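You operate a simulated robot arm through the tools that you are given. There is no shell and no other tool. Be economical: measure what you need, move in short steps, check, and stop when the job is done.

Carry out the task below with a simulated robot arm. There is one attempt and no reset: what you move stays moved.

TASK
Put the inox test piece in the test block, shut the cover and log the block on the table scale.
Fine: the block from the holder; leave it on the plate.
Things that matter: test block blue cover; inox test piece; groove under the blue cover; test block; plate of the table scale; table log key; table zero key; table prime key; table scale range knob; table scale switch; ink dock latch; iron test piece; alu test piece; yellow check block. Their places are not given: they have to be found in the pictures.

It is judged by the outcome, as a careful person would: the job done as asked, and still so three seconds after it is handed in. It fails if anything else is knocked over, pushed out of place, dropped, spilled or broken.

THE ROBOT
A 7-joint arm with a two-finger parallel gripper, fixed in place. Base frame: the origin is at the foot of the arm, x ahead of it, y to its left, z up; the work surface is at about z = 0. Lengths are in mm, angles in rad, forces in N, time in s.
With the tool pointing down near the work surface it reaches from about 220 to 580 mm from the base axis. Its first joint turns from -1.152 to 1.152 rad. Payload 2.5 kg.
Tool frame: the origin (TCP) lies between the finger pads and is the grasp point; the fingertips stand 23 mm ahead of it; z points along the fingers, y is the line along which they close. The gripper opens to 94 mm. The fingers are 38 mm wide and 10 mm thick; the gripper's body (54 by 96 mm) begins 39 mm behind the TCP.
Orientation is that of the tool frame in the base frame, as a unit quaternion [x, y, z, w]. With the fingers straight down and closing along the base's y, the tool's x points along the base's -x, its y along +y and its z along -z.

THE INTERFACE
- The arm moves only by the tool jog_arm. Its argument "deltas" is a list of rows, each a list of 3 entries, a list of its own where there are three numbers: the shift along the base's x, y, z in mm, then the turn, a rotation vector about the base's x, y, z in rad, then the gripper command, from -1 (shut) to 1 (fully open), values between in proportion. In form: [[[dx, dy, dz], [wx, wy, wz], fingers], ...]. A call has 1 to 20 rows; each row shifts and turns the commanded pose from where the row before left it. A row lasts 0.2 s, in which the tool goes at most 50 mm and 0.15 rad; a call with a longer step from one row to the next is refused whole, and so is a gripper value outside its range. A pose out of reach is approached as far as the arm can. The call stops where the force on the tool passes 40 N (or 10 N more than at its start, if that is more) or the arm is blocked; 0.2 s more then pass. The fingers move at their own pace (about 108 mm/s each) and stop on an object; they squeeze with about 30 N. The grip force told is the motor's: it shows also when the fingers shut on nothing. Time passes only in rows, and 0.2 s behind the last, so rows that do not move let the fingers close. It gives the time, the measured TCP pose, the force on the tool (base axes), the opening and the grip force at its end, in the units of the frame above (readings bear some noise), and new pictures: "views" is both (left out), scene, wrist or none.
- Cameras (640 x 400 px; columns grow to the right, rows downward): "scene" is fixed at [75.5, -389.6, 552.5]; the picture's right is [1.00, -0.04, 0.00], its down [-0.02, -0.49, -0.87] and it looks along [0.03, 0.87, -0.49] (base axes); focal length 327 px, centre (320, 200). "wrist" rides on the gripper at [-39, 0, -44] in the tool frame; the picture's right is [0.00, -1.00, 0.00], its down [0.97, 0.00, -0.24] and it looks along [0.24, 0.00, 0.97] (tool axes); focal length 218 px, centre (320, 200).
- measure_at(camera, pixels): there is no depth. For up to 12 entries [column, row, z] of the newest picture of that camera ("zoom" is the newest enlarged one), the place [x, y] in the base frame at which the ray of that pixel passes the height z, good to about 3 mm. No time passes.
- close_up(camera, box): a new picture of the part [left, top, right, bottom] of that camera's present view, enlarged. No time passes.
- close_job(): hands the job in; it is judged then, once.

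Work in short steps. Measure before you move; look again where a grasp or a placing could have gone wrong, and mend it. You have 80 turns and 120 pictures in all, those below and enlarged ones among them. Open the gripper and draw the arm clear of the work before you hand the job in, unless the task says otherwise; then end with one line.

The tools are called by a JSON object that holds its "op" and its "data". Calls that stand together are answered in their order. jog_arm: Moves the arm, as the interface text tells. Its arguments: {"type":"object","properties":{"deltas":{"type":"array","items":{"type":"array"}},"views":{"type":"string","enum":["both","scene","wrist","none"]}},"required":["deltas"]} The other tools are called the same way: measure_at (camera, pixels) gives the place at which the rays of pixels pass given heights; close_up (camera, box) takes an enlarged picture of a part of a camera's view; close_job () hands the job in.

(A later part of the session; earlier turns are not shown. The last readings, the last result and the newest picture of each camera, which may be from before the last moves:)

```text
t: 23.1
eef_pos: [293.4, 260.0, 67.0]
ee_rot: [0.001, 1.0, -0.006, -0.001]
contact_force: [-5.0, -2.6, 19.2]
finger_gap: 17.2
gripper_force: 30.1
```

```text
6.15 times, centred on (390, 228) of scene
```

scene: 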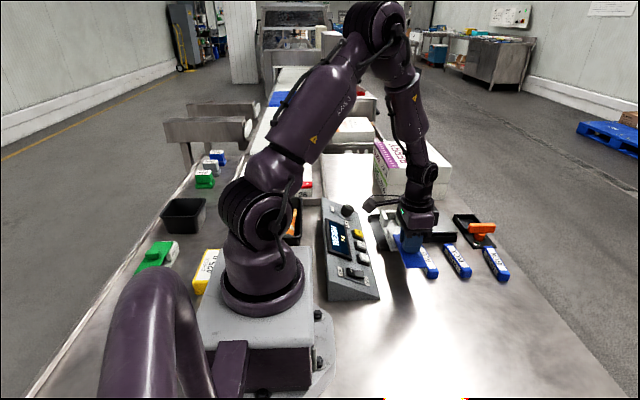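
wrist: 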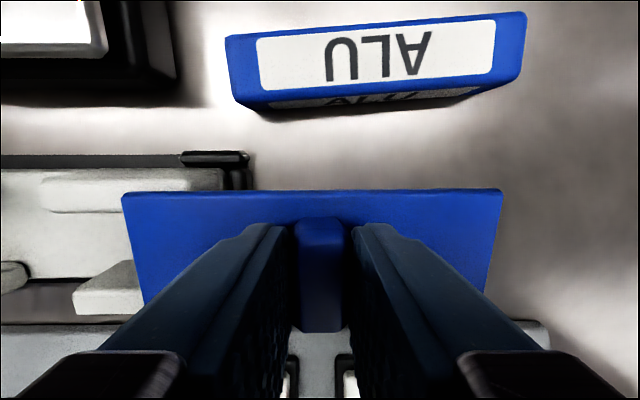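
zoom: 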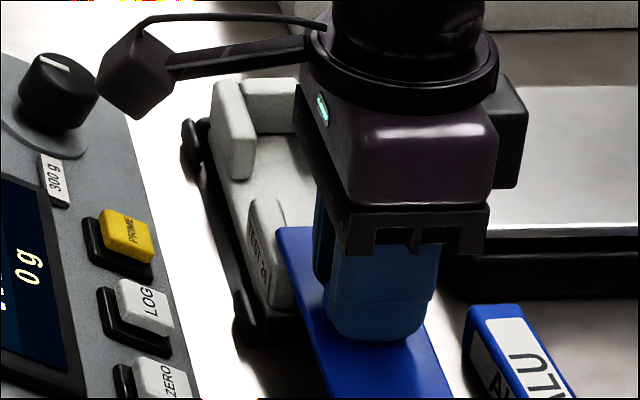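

That pressed the far end up; I ease up 2 mm and open the fingers.

{"op": "jog_arm", "data": {"deltas": [[[0, 0, 1.7], [0, 0, 0], -1], [[0, 0, 0], [0, 0, 0], -1], [[0, 0, 0], [0, 0, 0], -0.5], [[0, 0, 0], [0, 0, 0], -0.4], [[0, 0, 25], [0, 0, 0], -0.4], [[0, -20, 35], [0, 0, 0], -0.4], [[0, 30, 40], [0, 0, 0], 0], [[0, 40, 40], [0, 0, 0], 0], [[0, 40, 0], [0, 0, 0], 0], [[0, 0, 0], [0, 0, 0], 0]]}}

{"op": "close_up", "data": {"camera": "scene", "box": [360, 190, 430, 270]}}

{"op": "close_up", "data": {"camera": "wrist", "box": [200, 100, 520, 300]}}

```text
refused: row 8 steps farther than a row can; nothing moved
```

```text
5.00 times, centred on (395, 230) of scene
```

zoom: 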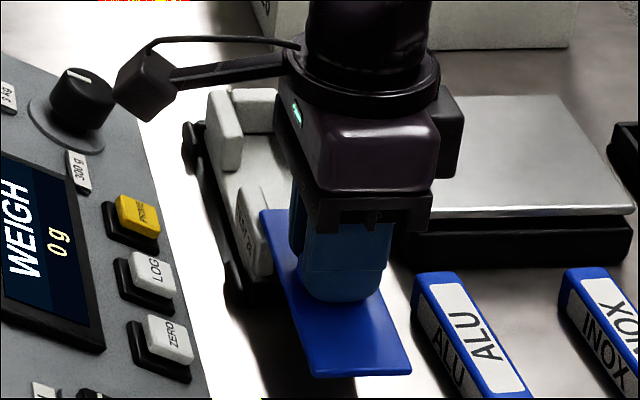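

```text
2.00 times, centred on (360, 200) of wrist
```

zoom: 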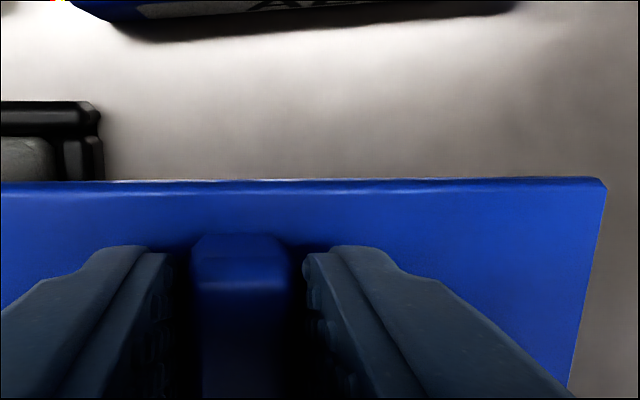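

Refused for step size; I repeat with smaller rows, rising straight up after the release.

{"op": "jog_arm", "data": {"deltas": [[[0, 0, 1.7], [0, 0, 0], -1], [[0, 0, 0], [0, 0, 0], -1], [[0, 0, 0], [0, 0, 0], -0.5], [[0, 0, 0], [0, 0, 0], -0.4], [[0, 0, 20], [0, 0, 0], -0.4], [[0, 0, 30], [0, 0, 0], -0.4], [[0, 20, 40], [0, 0, 0], 0], [[0, 40, 20], [0, 0, 0], 0], [[0, 30, 0], [0, 0, 0], 0], [[0, 0, 0], [0, 0, 0], 0]]}}

{"op": "close_up", "data": {"camera": "scene", "box": [360, 190, 430, 270]}}

{"op": "close_up", "data": {"camera": "wrist", "box": [200, 100, 520, 300]}}

```text
t: 25.3
eef_pos: [292.2, 350.4, 180.2]
ee_rot: [0.001, 1.0, -0.006, -0.001]
contact_force: [0.7, -0.3, 0.1]
finger_gap: 47.2
gripper_force: 0.0
```

scene: 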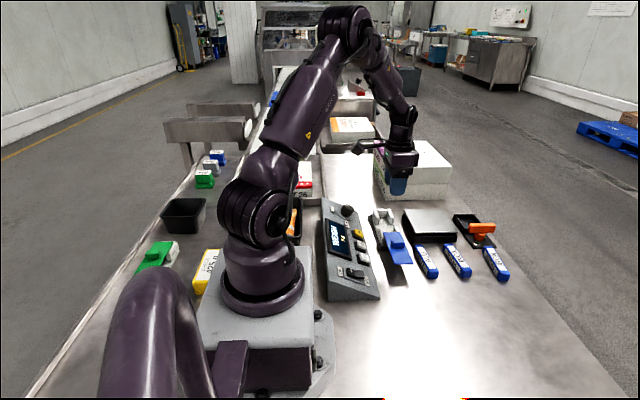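
wrist: 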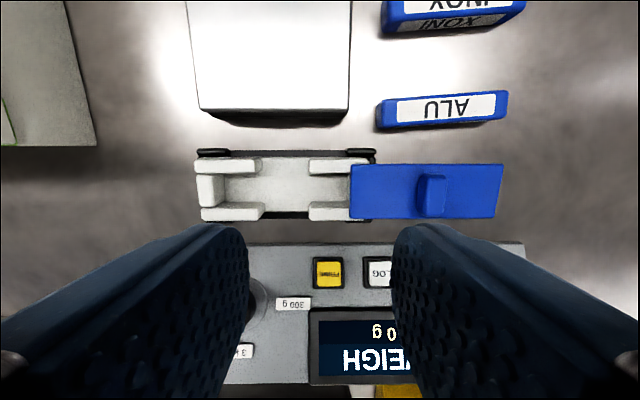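

```text
5.00 times, centred on (395, 230) of scene
```

zoom: 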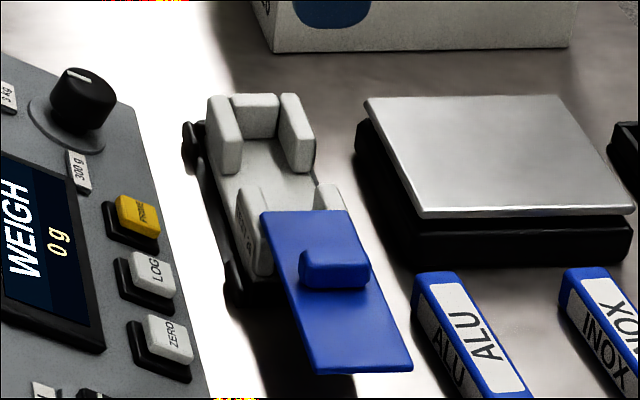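

```text
2.00 times, centred on (360, 200) of wrist
```

zoom: 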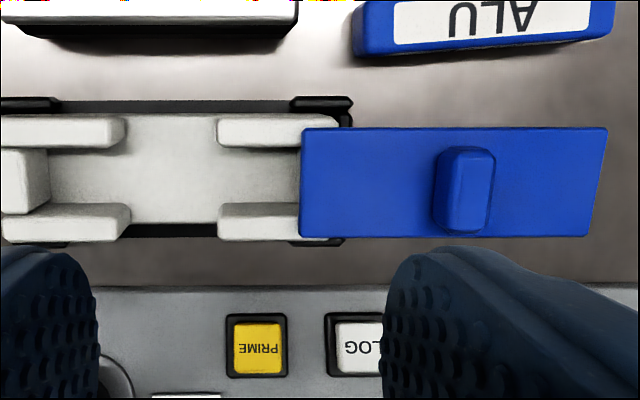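

The groove is open, with cut-outs mid-length for fingers closing along x. I measure the groove and the inox piece.

{"op": "measure_at", "data": {"camera": "wrist", "pixels": [[223, 188, 34], [223, 188, 12], [350, 190, 40], [261, 171, 34], [264, 206, 34], [309, 171, 34], [310, 205, 34], [350, 163, 40], [350, 218, 40], [377, 115, 16], [507, 105, 16], [430, 183, 55]]}}

{"op": "measure_at", "data": {"camera": "scene", "pixels": [[381.5, 202.5, 34], [387, 200, 34], [383, 213, 34], [401.5, 212, 34], [443.5, 245.5, 16], [455, 244, 16], [459, 274, 16], [471, 272, 16], [459.5, 278, 0]]}}

{"op": "close_up", "data": {"camera": "scene", "box": [430, 230, 520, 290]}}

```text
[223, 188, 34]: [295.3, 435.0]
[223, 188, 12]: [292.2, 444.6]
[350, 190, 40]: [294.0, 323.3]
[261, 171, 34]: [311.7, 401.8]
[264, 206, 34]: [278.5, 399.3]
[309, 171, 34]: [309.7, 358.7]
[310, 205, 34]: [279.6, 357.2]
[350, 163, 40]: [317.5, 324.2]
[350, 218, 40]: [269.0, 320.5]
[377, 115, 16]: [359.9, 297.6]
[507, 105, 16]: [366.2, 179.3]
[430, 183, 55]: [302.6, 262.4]
```

```text
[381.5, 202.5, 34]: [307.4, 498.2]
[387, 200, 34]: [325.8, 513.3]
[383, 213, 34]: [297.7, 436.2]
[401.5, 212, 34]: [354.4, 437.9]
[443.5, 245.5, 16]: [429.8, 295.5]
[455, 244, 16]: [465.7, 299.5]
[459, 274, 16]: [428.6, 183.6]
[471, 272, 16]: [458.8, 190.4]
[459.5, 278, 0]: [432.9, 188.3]
```

```text
6.67 times, centred on (475, 260) of scene
```

zoom: 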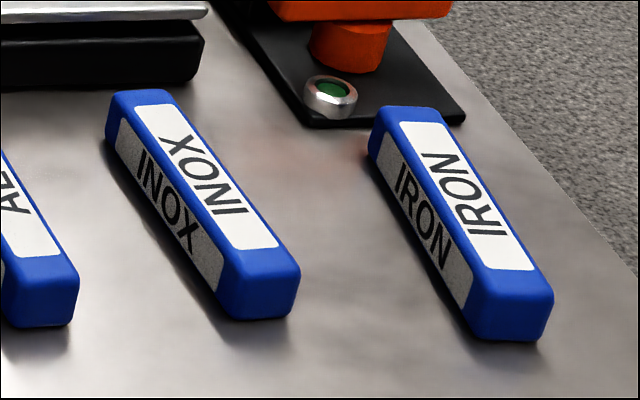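

Groove runs y≈323–436, x 279–311. Now I go above the inox piece near (447,240), turning the tool a quarter turn so that the fingers close along x.

{"op": "jog_arm", "data": {"deltas": [[[14, -10, 0], [0, 0, 0.1428], 0.3], [[14, -10, 0], [0, 0, 0.1428], 0.3], [[14, -10, 0], [0, 0, 0.1428], 0.3], [[14, -10, 0], [0, 0, 0.1428], 0.3], [[14, -10, 0], [0, 0, 0.1428], 0.3], [[14, -10, 0], [0, 0, 0.1428], 0.3], [[14, -10, 0], [0, 0, 0.1428], 0.3], [[14, -10, 0], [0, 0, 0.1428], 0.3], [[14, -10, 0], [0, 0, 0.1428], 0.3], [[14, -10, 0], [0, 0, 0.1428], 0.3], [[14, -10, 0], [0, 0, 0.1428], 0.3], [[0, 0, 0], [0, 0, 0], 0.3]]}}

```text
t: 27.9
eef_pos: [446.8, 240.4, 178.9]
ee_rot: [0.707, -0.707, 0.005, -0.004]
contact_force: [0.2, -0.2, 0.5]
finger_gap: 61.1
gripper_force: 0.0
```

scene: 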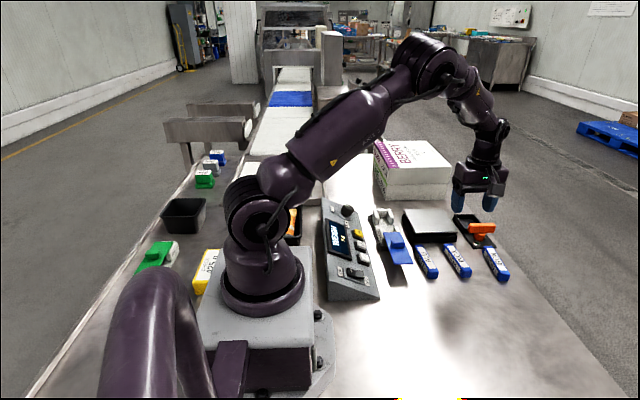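
wrist: 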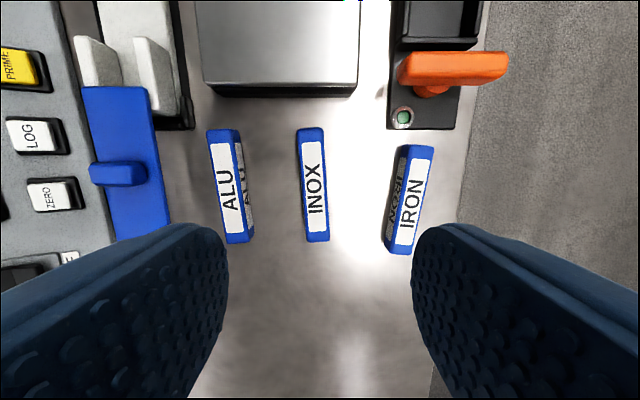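

{"op": "close_up", "data": {"camera": "wrist", "box": [270, 110, 370, 260]}}

{"op": "measure_at", "data": {"camera": "wrist", "pixels": [[297, 131, 22], [325, 129, 22], [306, 242, 22], [330, 240, 22], [313, 186, 22], [297, 131, 28], [306, 242, 28]]}}

```text
2.67 times, centred on (320, 185) of wrist
```

zoom: 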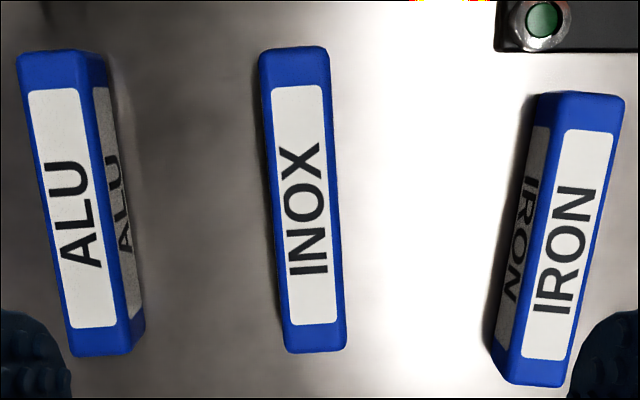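

```text
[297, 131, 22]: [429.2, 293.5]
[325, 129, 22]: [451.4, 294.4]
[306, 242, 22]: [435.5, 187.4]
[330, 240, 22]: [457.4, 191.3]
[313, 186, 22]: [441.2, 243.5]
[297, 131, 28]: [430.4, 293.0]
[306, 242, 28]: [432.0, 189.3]
```

The inox piece is ~104×22 mm, centred at (443,241.5), turned ~0.058 rad. I align, narrow the fingers to 44 mm and descend to z≈50 for a check.

{"op": "jog_arm", "data": {"deltas": [[[-3.8, 1, -30], [0, 0, 0.058], -0.06], [[0, 0, -40], [0, 0, 0], -0.06], [[0, 0, -35], [0, 0, 0], -0.06], [[0, 0, -15], [0, 0, 0], -0.06], [[0, 0, 0], [0, 0, 0], -0.06]]}}

{"op": "close_up", "data": {"camera": "scene", "box": [420, 220, 520, 290]}}

```text
t: 29.1
eef_pos: [442.9, 242.1, 59.6]
ee_rot: [0.726, -0.687, 0.004, -0.004]
contact_force: [-0.2, 0.0, -0.4]
finger_gap: 44.0
gripper_force: 0.0
```

scene: 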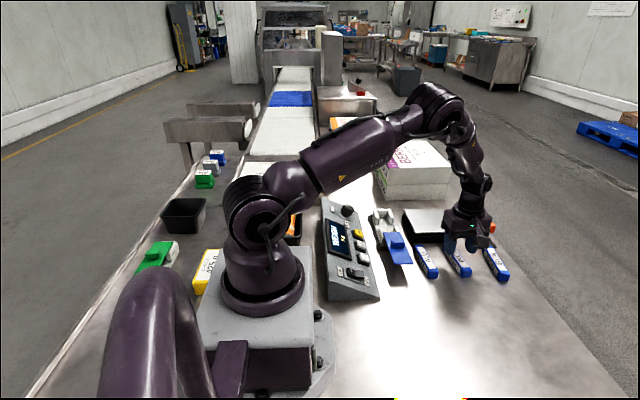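
wrist: 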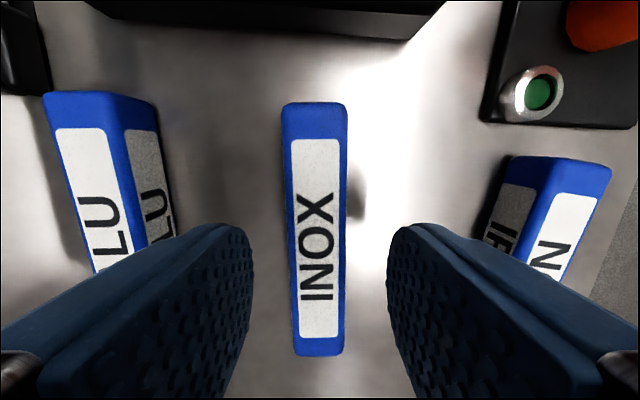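

```text
5.71 times, centred on (470, 255) of scene
```

zoom: 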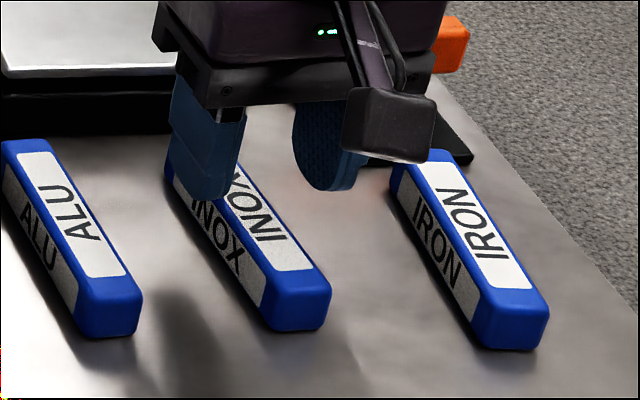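

Piece is centred between the fingers. I descend to z≈28 and close.

{"op": "jog_arm", "data": {"deltas": [[[0, 0, -18], [0, 0, 0], -0.06], [[0, 0, -13], [0, 0, 0], -0.06], [[0, 0, 0], [0, 0, 0], -0.06], [[0, 0, 0], [0, 0, 0], -1], [[0, 0, 0], [0, 0, 0], -1], [[0, 0, 0], [0, 0, 0], -1]], "views": "wrist"}}

```text
t: 30.5
eef_pos: [444.4, 242.7, 28.6]
ee_rot: [0.727, -0.687, 0.004, -0.003]
contact_force: [-0.4, 0.4, 0.2]
finger_gap: 23.6
gripper_force: 30.4
```

wrist: 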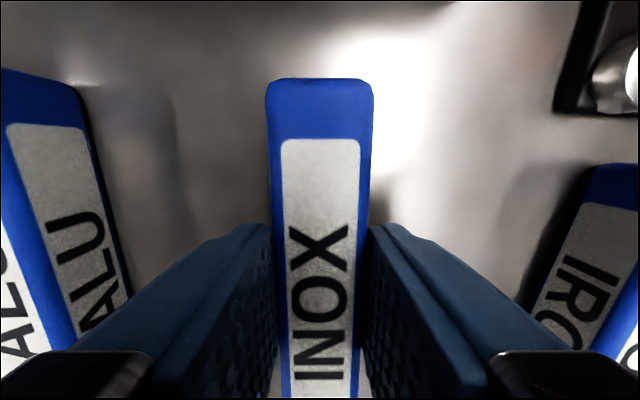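

Grasped (23.6 mm). I lift and carry it over the groove at about (295,379), turning back 0.058.

{"op": "jog_arm", "data": {"deltas": [[[0, 0, 30], [0, 0, 0], -1], [[0, 0, 40], [0, 0, 0], -1], [[0, 0, 45], [0, 0, 0], -1], [[-30, 27, 0], [0, 0, -0.058], -1], [[-30, 27, 0], [0, 0, 0], -1], [[-30, 28, 0], [0, 0, 0], -1], [[-30, 28, 0], [0, 0, 0], -1], [[-29, 27, 0], [0, 0, 0], -1], [[0, 0, 0], [0, 0, 0], -1]]}}

{"op": "close_up", "data": {"camera": "scene", "box": [360, 170, 430, 270]}}

```text
t: 32.5
eef_pos: [292.9, 377.3, 142.0]
ee_rot: [-0.706, 0.708, -0.005, 0.003]
contact_force: [-0.9, -0.6, -1.0]
finger_gap: 23.3
gripper_force: 29.9
```

scene: 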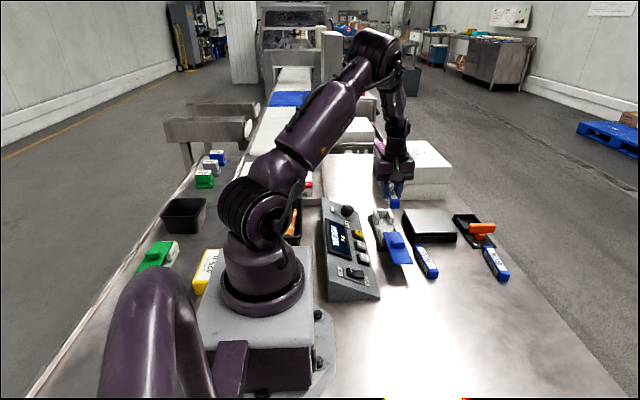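
wrist: 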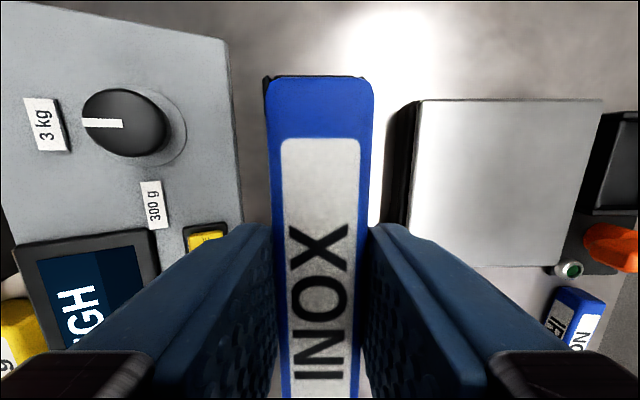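

```text
4.00 times, centred on (395, 220) of scene
```

zoom: 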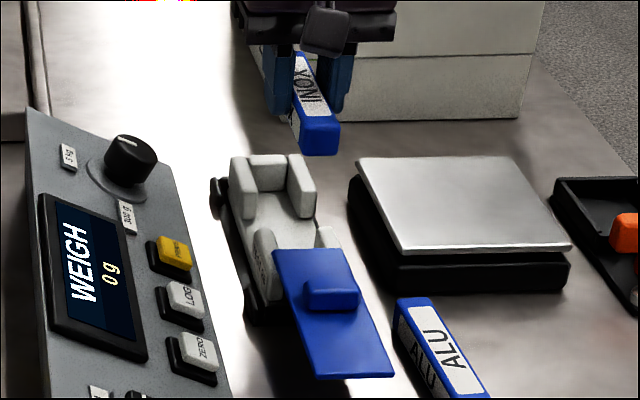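

I take another reading to average out noise and check from the wrist picture's fixed objects.

{"op": "jog_arm", "data": {"deltas": [[[1, 1, -30], [0, 0, 0], -1], [[0, 0, -10], [0, 0, 0], -1], [[0, 0, 0], [0, 0, 0], -1]], "views": "wrist"}}

{"op": "jog_arm", "data": {"deltas": [[[0, 0, 0], [0, 0, 0], -1]], "views": "none"}}

{"op": "jog_arm", "data": {"deltas": [[[0, 0, 0], [0, 0, 0], -1]], "views": "none"}}

{"op": "close_up", "data": {"camera": "scene", "box": [365, 185, 415, 245]}}

```text
t: 33.3
eef_pos: [295.6, 378.7, 102.6]
ee_rot: [0.707, -0.707, 0.004, -0.004]
contact_force: [0.2, -0.4, -0.7]
finger_gap: 23.4
gripper_force: 29.9
```

wrist: 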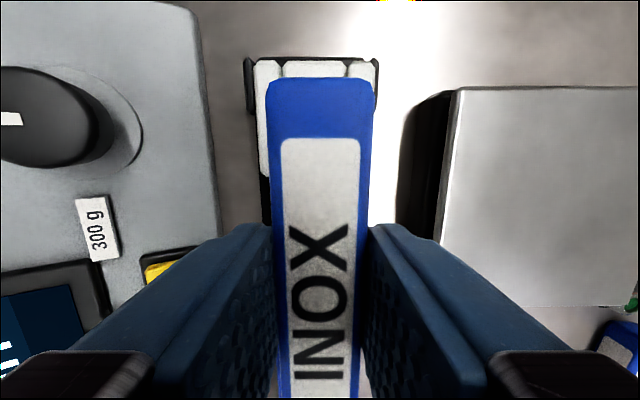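

```text
t: 33.7
eef_pos: [295.4, 379.0, 102.0]
ee_rot: [-0.706, 0.708, -0.005, 0.004]
contact_force: [-0.5, 0.9, 0.6]
finger_gap: 23.1
gripper_force: 29.6
```

```text
t: 34.1
eef_pos: [296.1, 380.0, 102.8]
ee_rot: [-0.706, 0.708, -0.005, 0.004]
contact_force: [0.4, -0.2, -0.5]
finger_gap: 23.3
gripper_force: 30.4
```

```text
6.67 times, centred on (390, 215) of scene
```

zoom: 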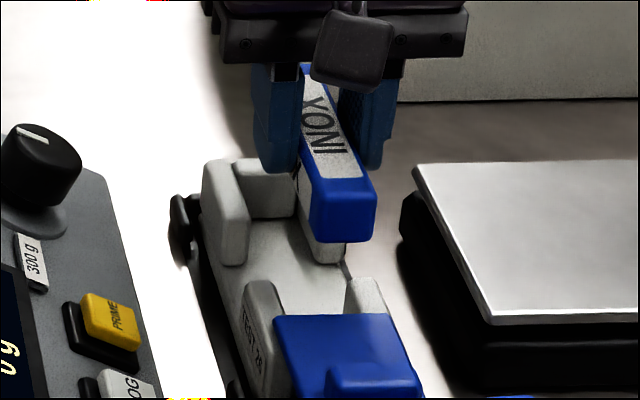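

Pose averages (295.7,379.2); the block's far end is centred ~col 316, i.e. ~2 mm to -x. I shift -2 mm and lower to just above the posts.

{"op": "jog_arm", "data": {"deltas": [[[-2, 0, -18], [0, 0, 0], -1], [[0, 0, -16], [0, 0, 0], -1], [[0, 0, 0], [0, 0, 0], -1]], "views": "wrist"}}

{"op": "close_up", "data": {"camera": "scene", "box": [365, 190, 415, 250]}}

{"op": "close_up", "data": {"camera": "wrist", "box": [220, 0, 420, 240]}}

```text
t: 34.9
eef_pos: [293.1, 378.0, 71.2]
ee_rot: [-0.706, 0.708, -0.004, 0.005]
contact_force: [-2.8, -1.0, 15.2]
finger_gap: 23.8
gripper_force: 30.2
```

wrist: 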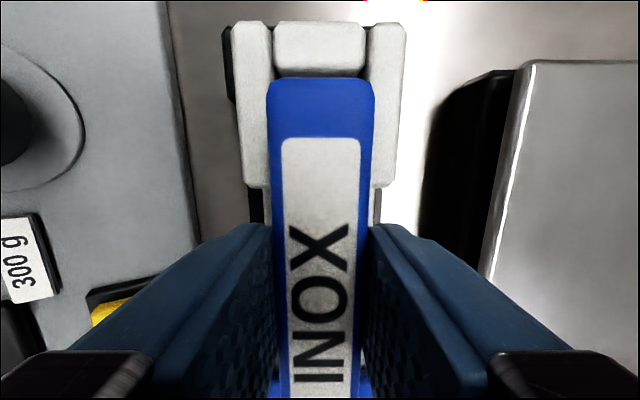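

```text
6.67 times, centred on (390, 220) of scene
```

zoom: 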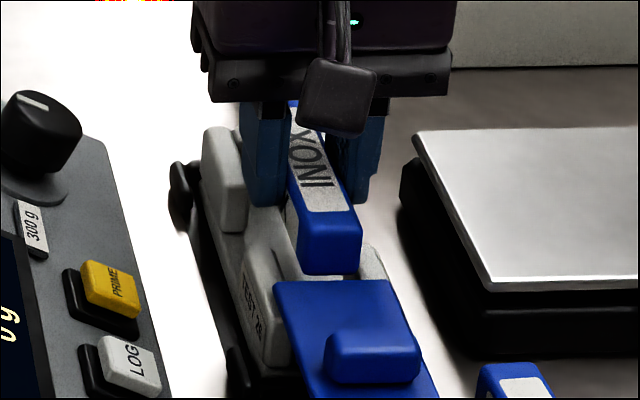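

```text
1.67 times, centred on (320, 120) of wrist
```

zoom: 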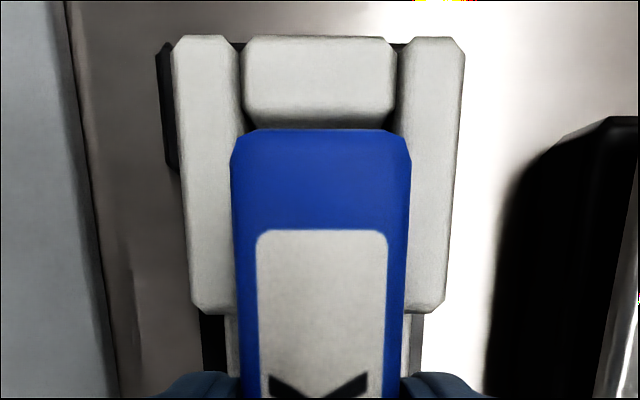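

There is contact (15 N) with the piece still high: its near end sits on the cover's edge (y≈325). I lift, shift +3 mm in y and retry gently.

{"op": "jog_arm", "data": {"deltas": [[[0, 0, 6], [0, 0, 0], -1], [[0, 3, 0], [0, 0, 0], -1], [[0, 0, 0], [0, 0, 0], -1]], "views": "none"}}

{"op": "jog_arm", "data": {"deltas": [[[0, 0, -4], [0, 0, 0], -1], [[0, 0, -3], [0, 0, 0], -1], [[0, 0, -3], [0, 0, 0], -1], [[0, 0, 0], [0, 0, 0], -1]], "views": "wrist"}}

{"op": "close_up", "data": {"camera": "scene", "box": [365, 190, 415, 250]}}

```text
t: 35.7
eef_pos: [293.4, 382.3, 75.5]
ee_rot: [-0.706, 0.708, -0.004, 0.004]
contact_force: [0.0, -0.4, -0.8]
finger_gap: 23.2
gripper_force: 30.1
```

```text
t: 36.7
eef_pos: [291.7, 383.2, 65.3]
ee_rot: [-0.706, 0.709, -0.004, 0.004]
contact_force: [-0.2, 0.4, -0.5]
finger_gap: 23.5
gripper_force: 30.1
```

wrist: 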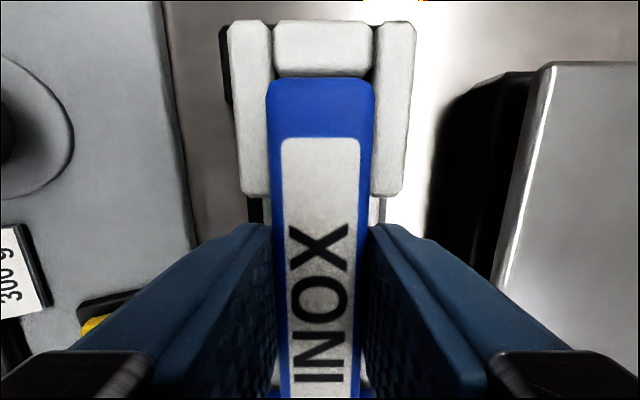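

```text
6.67 times, centred on (390, 220) of scene
```

zoom: 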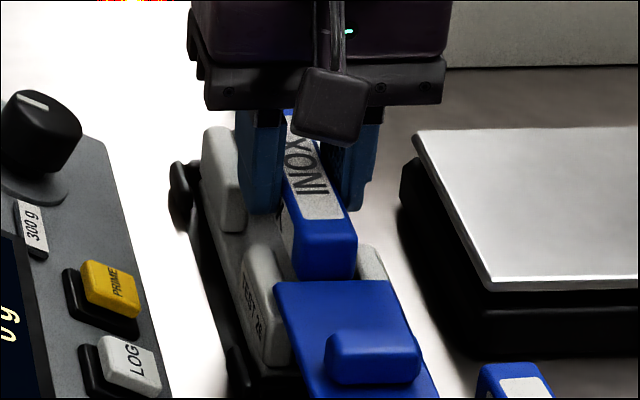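

Free now at z=65, piece bottom beside the cover edge. I nudge x +1 and lower on in small steps.

{"op": "jog_arm", "data": {"deltas": [[[1, -0.7, -3], [0, 0, 0], -1], [[0, 0, -3], [0, 0, 0], -1], [[0, 0, -3], [0, 0, 0], -1], [[0, 0, 0], [0, 0, 0], -1]], "views": "wrist"}}

{"op": "close_up", "data": {"camera": "scene", "box": [365, 190, 415, 250]}}

```text
t: 37.7
eef_pos: [294.1, 380.5, 56.1]
ee_rot: [-0.706, 0.708, -0.005, 0.003]
contact_force: [-0.6, 0.2, 0.3]
finger_gap: 23.5
gripper_force: 29.7
```

wrist: 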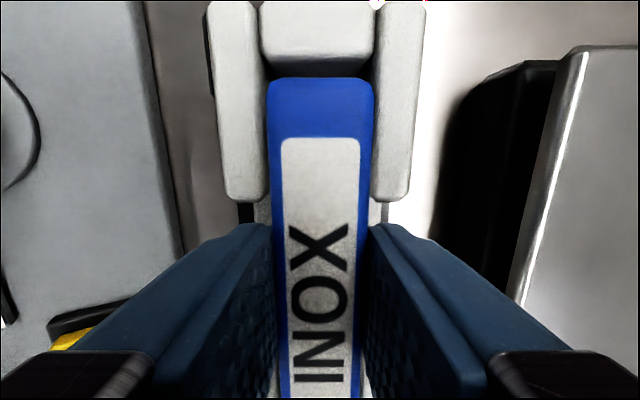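

```text
6.67 times, centred on (390, 220) of scene
```

zoom: 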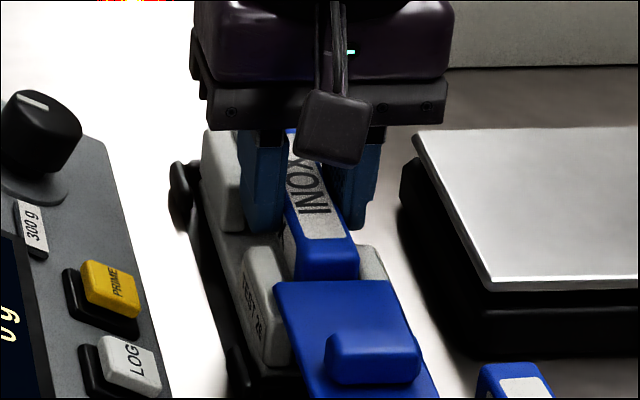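

{"op": "jog_arm", "data": {"deltas": [[[0, 0, -3], [0, 0, 0], -1], [[0, 0, -3], [0, 0, 0], -1], [[0, 0, -2], [0, 0, 0], -1], [[0, 0, -2], [0, 0, 0], -1], [[0, 0, 0], [0, 0, 0], -1]], "views": "wrist"}}

{"op": "close_up", "data": {"camera": "scene", "box": [365, 190, 415, 250]}}

```text
t: 38.9
eef_pos: [294.5, 381.7, 46.4]
ee_rot: [-0.707, 0.707, -0.005, 0.004]
contact_force: [0.2, 0.0, -0.3]
finger_gap: 23.1
gripper_force: 29.8
```

wrist: 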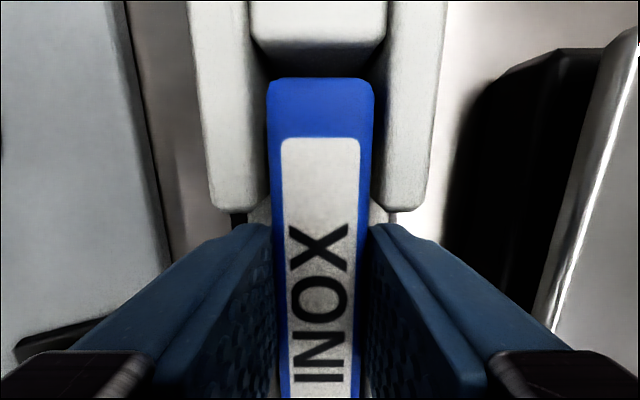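

```text
6.67 times, centred on (390, 220) of scene
```

zoom: 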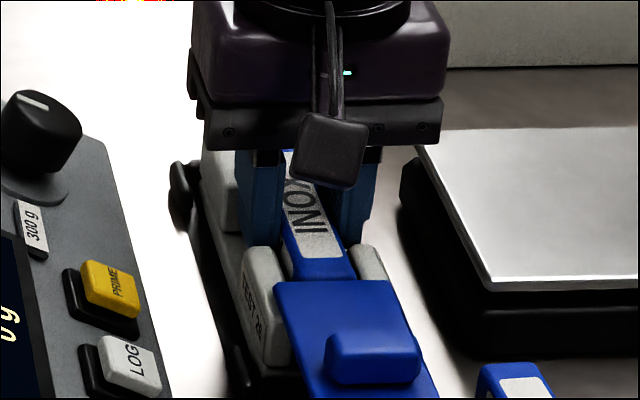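

Still free. I keep lowering until it touches the groove floor.

{"op": "jog_arm", "data": {"deltas": [[[0, 0, -2], [0, 0, 0], -1], [[0, 0, -1.5], [0, 0, 0], -1], [[0, 0, -1], [0, 0, 0], -1], [[0, 0, 0], [0, 0, 0], -1]], "views": "none"}}

{"op": "jog_arm", "data": {"deltas": [[[0, 0, -1], [0, 0, 0], -1], [[0, 0, -1], [0, 0, 0], -1], [[0, 0, 0], [0, 0, 0], -1]], "views": "wrist"}}

{"op": "close_up", "data": {"camera": "scene", "box": [365, 190, 415, 250]}}

```text
t: 39.9
eef_pos: [294.0, 381.9, 41.5]
ee_rot: [-0.706, 0.708, -0.005, 0.004]
contact_force: [-0.7, -0.4, -0.3]
finger_gap: 23.1
gripper_force: 30.2
```

```text
t: 40.7
eef_pos: [293.9, 382.5, 38.7]
ee_rot: [-0.706, 0.708, -0.004, 0.003]
contact_force: [-0.2, -1.4, -1.0]
finger_gap: 23.2
gripper_force: 30.3
```

wrist: 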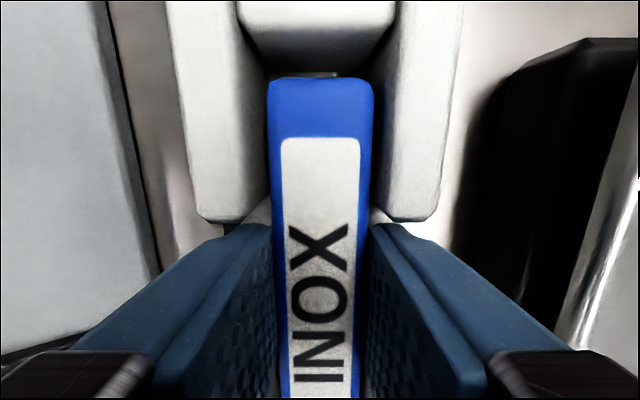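

```text
6.67 times, centred on (390, 220) of scene
```

zoom: 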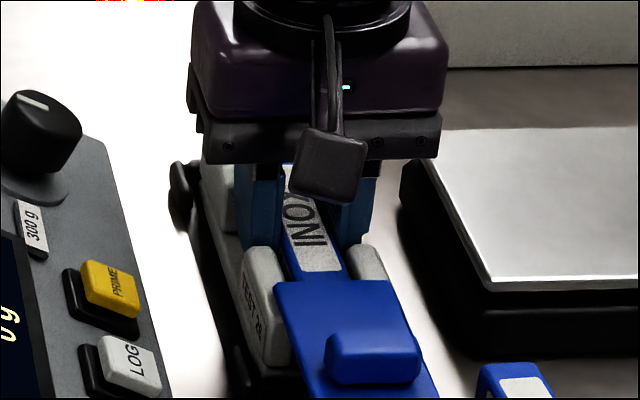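

{"op": "jog_arm", "data": {"deltas": [[[0, 0, -1], [0, 0, 0], -1], [[0, 0, -1], [0, 0, 0], -1], [[0, 0, 0], [0, 0, 0], -1]], "views": "none"}}

{"op": "jog_arm", "data": {"deltas": [[[0, 0, -1], [0, 0, 0], -1], [[0, 0, 0], [0, 0, 0], -1]], "views": "none"}}

```text
t: 41.5
eef_pos: [294.7, 381.7, 38.6]
ee_rot: [-0.706, 0.708, -0.004, 0.004]
contact_force: [0.0, -0.4, 9.1]
finger_gap: 23.2
gripper_force: 29.4
```

```text
t: 42.1
eef_pos: [294.6, 381.0, 37.4]
ee_rot: [-0.706, 0.708, -0.004, 0.005]
contact_force: [-0.4, -1.9, 15.3]
finger_gap: 23.4
gripper_force: 29.9
```

The piece rests on the floor. I open a little and rise straight up.

{"op": "jog_arm", "data": {"deltas": [[[0, 0, 1], [0, 0, 0], -1], [[0, 0, 0], [0, 0, 0], -0.3], [[0, 0, 0], [0, 0, 0], -0.25], [[0, 0, 8], [0, 0, 0], -0.25], [[0, 0, 20], [0, 0, 0], -0.25], [[0, 0, 40], [0, 0, 0], -0.25], [[0, 0, 45], [0, 0, 0], -0.25], [[0, 0, 0], [0, 0, 0], -0.25]]}}

{"op": "close_up", "data": {"camera": "scene", "box": [365, 190, 415, 250]}}

```text
t: 43.9
eef_pos: [293.2, 383.2, 150.2]
ee_rot: [-0.706, 0.708, -0.005, 0.003]
contact_force: [-0.3, -0.1, 0.2]
finger_gap: 35.3
gripper_force: 0.1
```

scene: 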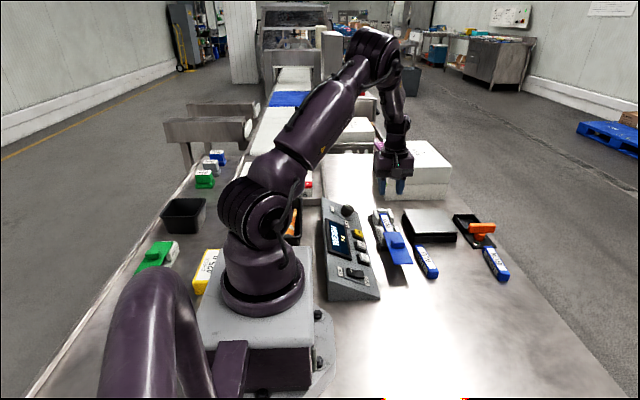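
wrist: 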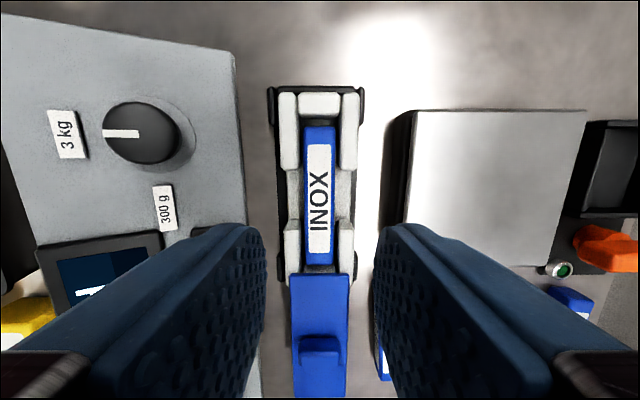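

```text
6.67 times, centred on (390, 220) of scene
```

zoom: 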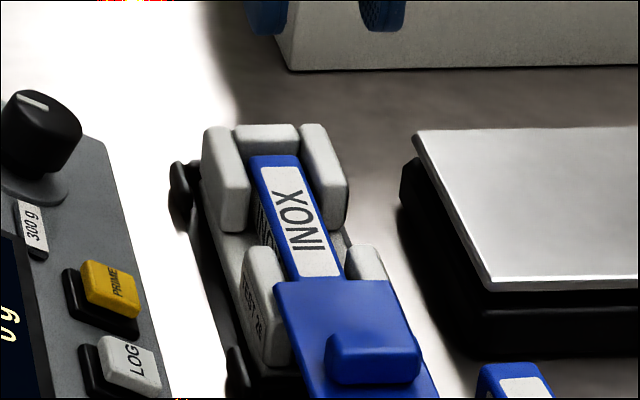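

The piece lies in the groove. I turn the tool back and go to the handle near (293,262).

{"op": "jog_arm", "data": {"deltas": [[[0, -11, 0], [0, 0, -0.1428], -0.2], [[0, -11, 0], [0, 0, -0.1428], -0.2], [[0, -11, 0], [0, 0, -0.1428], -0.2], [[0, -11, 0], [0, 0, -0.1428], -0.2], [[0, -11, 0], [0, 0, -0.1428], -0.2], [[0, -11, 0], [0, 0, -0.1428], -0.2], [[0, -11, 0], [0, 0, -0.1428], -0.2], [[0, -11, 0], [0, 0, -0.1428], -0.2], [[0, -11, 0], [0, 0, -0.1428], -0.2], [[0, -11, 0], [0, 0, -0.1428], -0.2], [[0, -11, 0], [0, 0, -0.1428], -0.2], [[0, 0, -30], [0, 0, 0], -0.2], [[0, 0, -30], [0, 0, 0], -0.2], [[0, 0, 0], [0, 0, 0], -0.2]]}}

{"op": "close_up", "data": {"camera": "scene", "box": [360, 190, 430, 270]}}

```text
t: 46.9
eef_pos: [294.0, 261.6, 91.1]
ee_rot: [0.002, 1.0, -0.005, 0.0]
contact_force: [-0.3, 0.2, -0.9]
finger_gap: 37.4
gripper_force: 0.0
```

scene: 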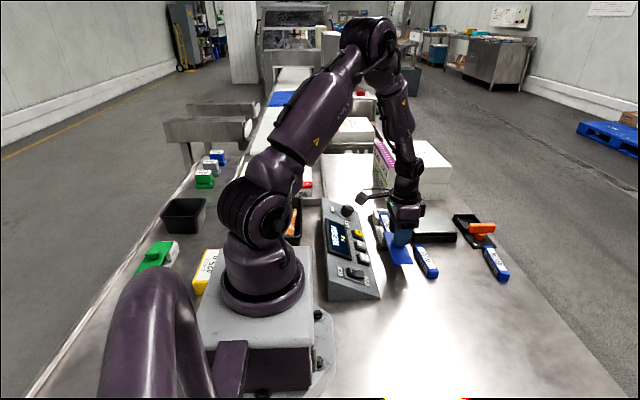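
wrist: 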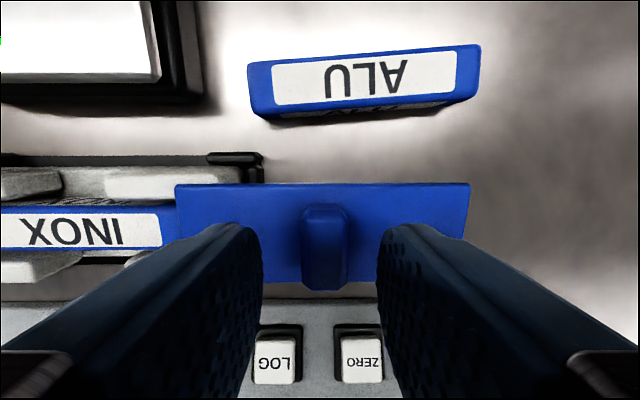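

```text
5.00 times, centred on (395, 230) of scene
```

zoom: 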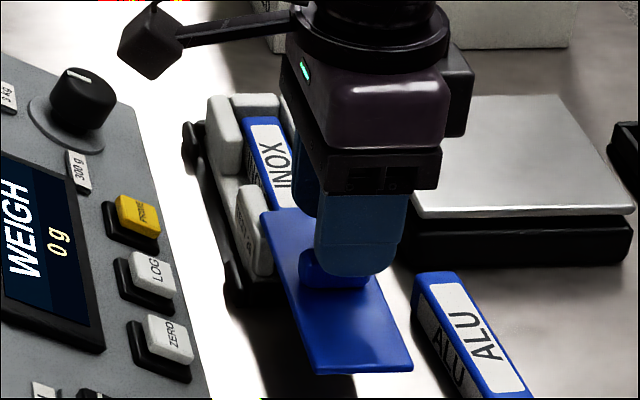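

Fingers straddle the handle. I lower to z≈70, close and push the cover toward +y.

{"op": "jog_arm", "data": {"deltas": [[[-1, -1.5, -12], [0, 0, 0], -0.2], [[0, 0, -9], [0, 0, 0], -0.2], [[0, 0, 0], [0, 0, 0], -1], [[0, 0, 0], [0, 0, 0], -1], [[0, 0, 0], [0, 0, 0], -1]], "views": "none"}}

{"op": "jog_arm", "data": {"deltas": [[[0, 5, 0], [0, 0, 0], -1], [[0, 5, 0], [0, 0, 0], -1], [[0, 5, 0], [0, 0, 0], -1], [[0, 5, 0], [0, 0, 0], -1], [[0, 5, 0], [0, 0, 0], -1], [[0, 5, 0], [0, 0, 0], -1], [[0, 0, 0], [0, 0, 0], -1]], "views": "wrist"}}

{"op": "close_up", "data": {"camera": "scene", "box": [360, 190, 430, 270]}}

```text
t: 48.1
eef_pos: [293.3, 260.8, 69.1]
ee_rot: [0.001, 1.0, -0.006, -0.001]
contact_force: [0.1, 0.0, -0.5]
finger_gap: 17.1
gripper_force: 30.4
```

```text
t: 49.7
eef_pos: [292.1, 289.0, 69.8]
ee_rot: [0.0, 1.0, -0.007, 0.0]
contact_force: [0.7, -0.4, 0.3]
finger_gap: 17.1
gripper_force: 30.3
```

wrist: 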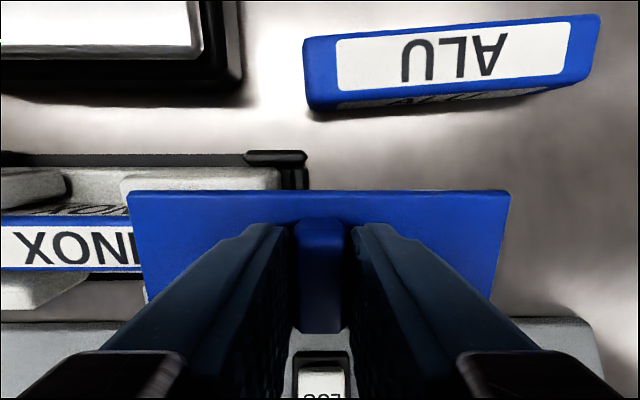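

```text
5.00 times, centred on (395, 230) of scene
```

zoom: 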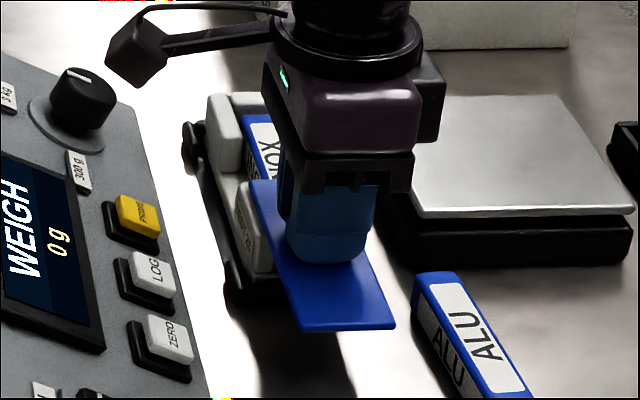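

Sliding smoothly. I continue toward closed.

{"op": "jog_arm", "data": {"deltas": [[[0, 5, 0], [0, 0, 0], -1], [[0, 5, 0], [0, 0, 0], -1], [[0, 5, 0], [0, 0, 0], -1], [[0, 5, 0], [0, 0, 0], -1], [[0, 5, 0], [0, 0, 0], -1], [[0, 5, 0], [0, 0, 0], -1], [[0, 5, 0], [0, 0, 0], -1], [[0, 5, 0], [0, 0, 0], -1], [[0, 5, 0], [0, 0, 0], -1], [[0, 5, 0], [0, 0, 0], -1], [[0, 5, 0], [0, 0, 0], -1], [[0, 5, 0], [0, 0, 0], -1], [[0, 5, 0], [0, 0, 0], -1], [[0, 5, 0], [0, 0, 0], -1], [[0, 5, 0], [0, 0, 0], -1], [[0, 0, 0], [0, 0, 0], -1]], "views": "none"}}

{"op": "jog_arm", "data": {"deltas": [[[0, 4, 0], [0, 0, 0], -1], [[0, 4, 0], [0, 0, 0], -1], [[0, 3, 0], [0, 0, 0], -1], [[0, 3, 0], [0, 0, 0], -1], [[0, 2, 0], [0, 0, 0], -1], [[0, 2, 0], [0, 0, 0], -1], [[0, 0, 0], [0, 0, 0], -1]], "views": "wrist"}}

{"op": "close_up", "data": {"camera": "scene", "box": [360, 180, 430, 260]}}

```text
t: 53.1
eef_pos: [293.0, 365.4, 69.1]
ee_rot: [0.001, 1.0, -0.006, -0.002]
contact_force: [0.0, -0.2, 0.4]
finger_gap: 17.1
gripper_force: 30.3
```

```text
t: 54.7
eef_pos: [293.1, 382.7, 69.8]
ee_rot: [0.002, 1.0, -0.006, 0.0]
contact_force: [0.3, -0.8, 0.7]
finger_gap: 16.8
gripper_force: 30.4
```

wrist: 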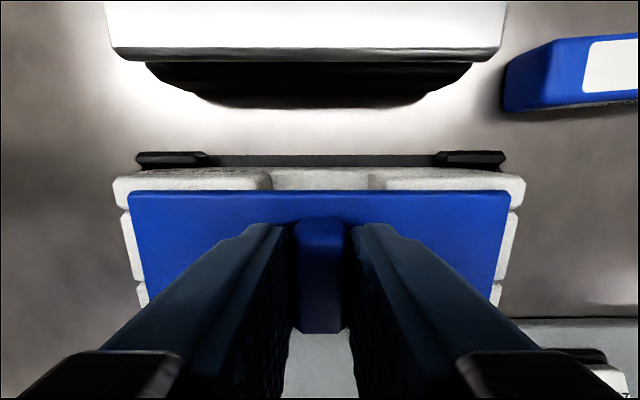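

```text
5.00 times, centred on (395, 220) of scene
```

zoom: 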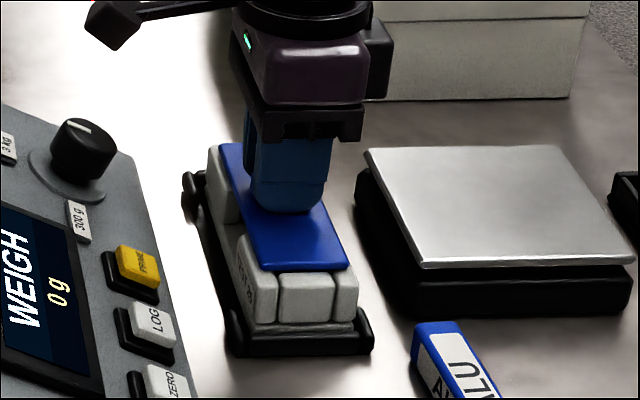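

Nearly the same as the original closed state. I push 3 mm more to be sure it is fully shut.

{"op": "jog_arm", "data": {"deltas": [[[0, 1.5, 0], [0, 0, 0], -1], [[0, 1.5, 0], [0, 0, 0], -1], [[0, 1.5, 0], [0, 0, 0], -1], [[0, 0, 0], [0, 0, 0], -1]], "views": "wrist"}}

```text
t: 55.7
eef_pos: [292.9, 385.4, 69.4]
ee_rot: [0.002, 1.0, -0.008, -0.002]
contact_force: [-4.1, -21.2, 10.8]
finger_gap: 17.2
gripper_force: 29.5
```

wrist: 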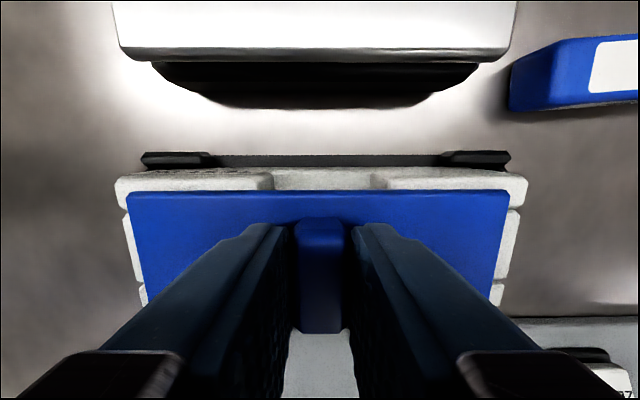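

Fully shut (21 N push). I relax 2 mm and measure the plate.

{"op": "jog_arm", "data": {"deltas": [[[0, -2, 0], [0, 0, 0], -1], [[0, 0, 0], [0, 0, 0], -1]], "views": "wrist"}}

{"op": "measure_at", "data": {"camera": "wrist", "pixels": [[118, 48, 30], [513, 46, 30], [118, 48, 40], [513, 46, 40]]}}

{"op": "measure_at", "data": {"camera": "scene", "pixels": [[404, 209.6, 30], [444, 209, 30], [458, 232.4, 30], [416, 233.6, 30], [404, 209.6, 40], [444, 209, 40], [458, 232.4, 40], [416, 233.6, 40]]}}

```text
t: 56.3
eef_pos: [293.6, 384.2, 70.3]
ee_rot: [0.002, 1.0, -0.006, 0.0]
contact_force: [3.8, -14.9, 2.1]
finger_gap: 17.1
gripper_force: 30.5
```

wrist: 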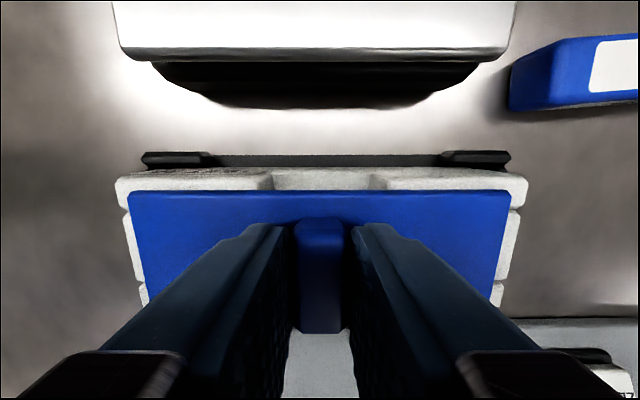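

```text
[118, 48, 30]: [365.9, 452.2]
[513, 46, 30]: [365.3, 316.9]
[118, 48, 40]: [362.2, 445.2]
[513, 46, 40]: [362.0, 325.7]
```

```text
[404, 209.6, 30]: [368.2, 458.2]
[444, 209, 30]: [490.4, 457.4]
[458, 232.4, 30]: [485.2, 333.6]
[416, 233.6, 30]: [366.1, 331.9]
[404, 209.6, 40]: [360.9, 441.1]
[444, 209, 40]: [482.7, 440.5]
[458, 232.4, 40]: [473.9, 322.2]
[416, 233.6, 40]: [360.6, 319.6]
```

Plate top is z≈35, centred (423,385), 121×126 mm. I ease sideways, lift the block by the shut cover and check the hang.

{"op": "jog_arm", "data": {"deltas": [[[0, -1, 0], [0, 0, 0], -1], [[0, 0, 5], [0, 0, 0], -1], [[0, 0, 10], [0, 0, 0], -1], [[0, 0, 25], [0, 0, 0], -1], [[0, 0, 35], [0, 0, 0], -1], [[0, 0, 0], [0, 0, 0], -1]]}}

{"op": "close_up", "data": {"camera": "scene", "box": [360, 160, 440, 250]}}

```text
t: 57.7
eef_pos: [292.7, 383.2, 144.8]
ee_rot: [0.001, 1.0, -0.006, -0.001]
contact_force: [-0.5, -0.6, -3.6]
finger_gap: 17.2
gripper_force: 30.4
```

scene: 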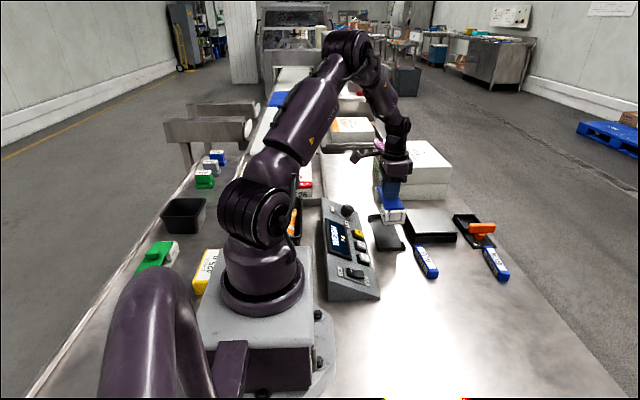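
wrist: 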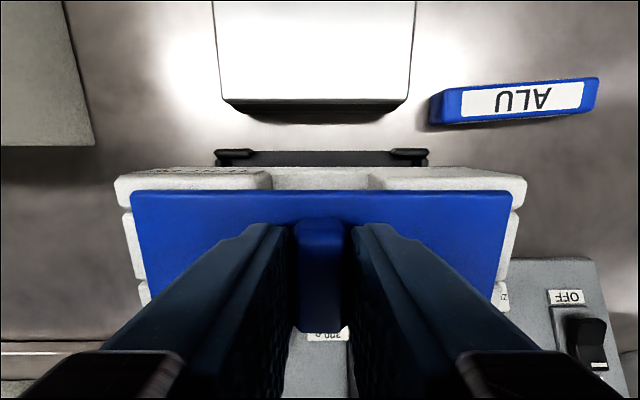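

```text
4.44 times, centred on (400, 205) of scene
```

zoom: 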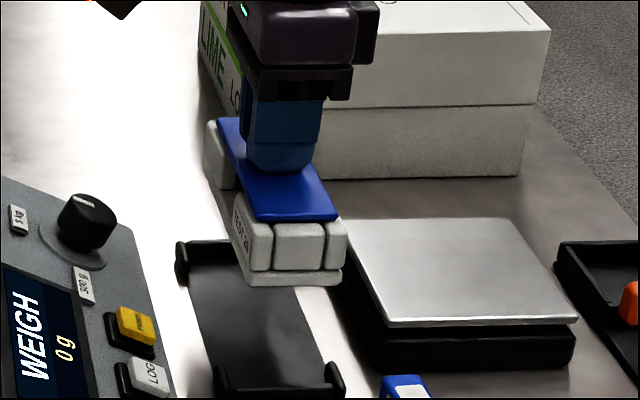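

The block hangs level and shut. I carry it over the plate and come down to z≈112.

{"op": "jog_arm", "data": {"deltas": [[[30, 0, 0], [0, 0, 0], -1], [[35, 0, 0], [0, 0, 0], -1], [[35, 0, 0], [0, 0, 0], -1], [[29, 1, 0], [0, 0, 0], -1], [[0, 0, -15], [0, 0, 0], -1], [[0, 0, -15], [0, 0, 0], -1], [[0, 0, 0], [0, 0, 0], -1]]}}

{"op": "close_up", "data": {"camera": "scene", "box": [390, 160, 480, 260]}}

```text
t: 59.3
eef_pos: [423.4, 383.5, 115.7]
ee_rot: [0.001, 1.0, -0.006, -0.001]
contact_force: [0.0, 0.4, -3.7]
finger_gap: 17.1
gripper_force: 30.0
```

scene: 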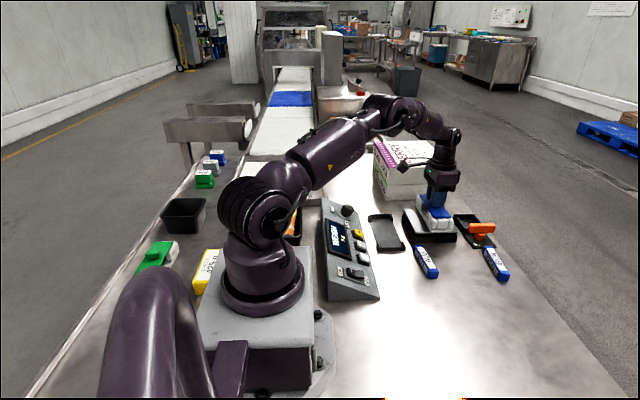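
wrist: 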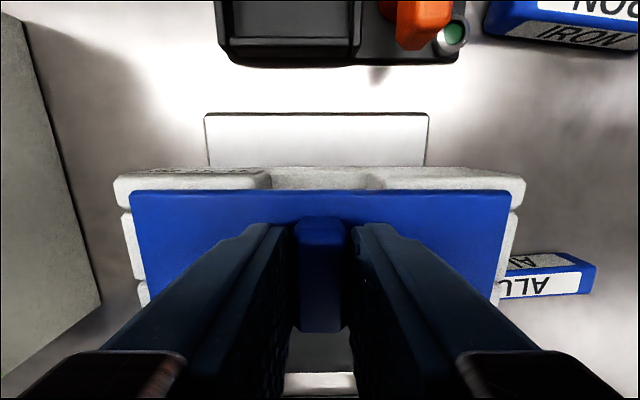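

```text
4.00 times, centred on (435, 210) of scene
```

zoom: 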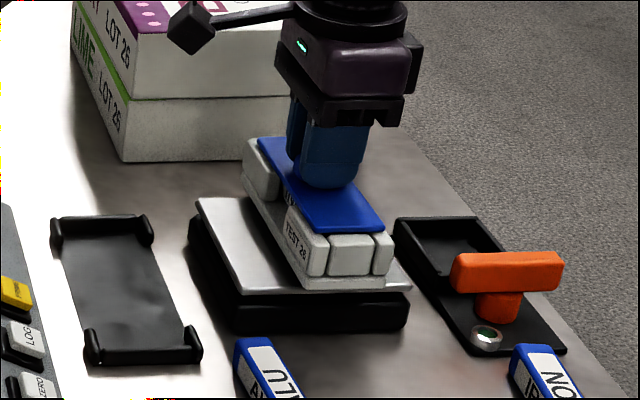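

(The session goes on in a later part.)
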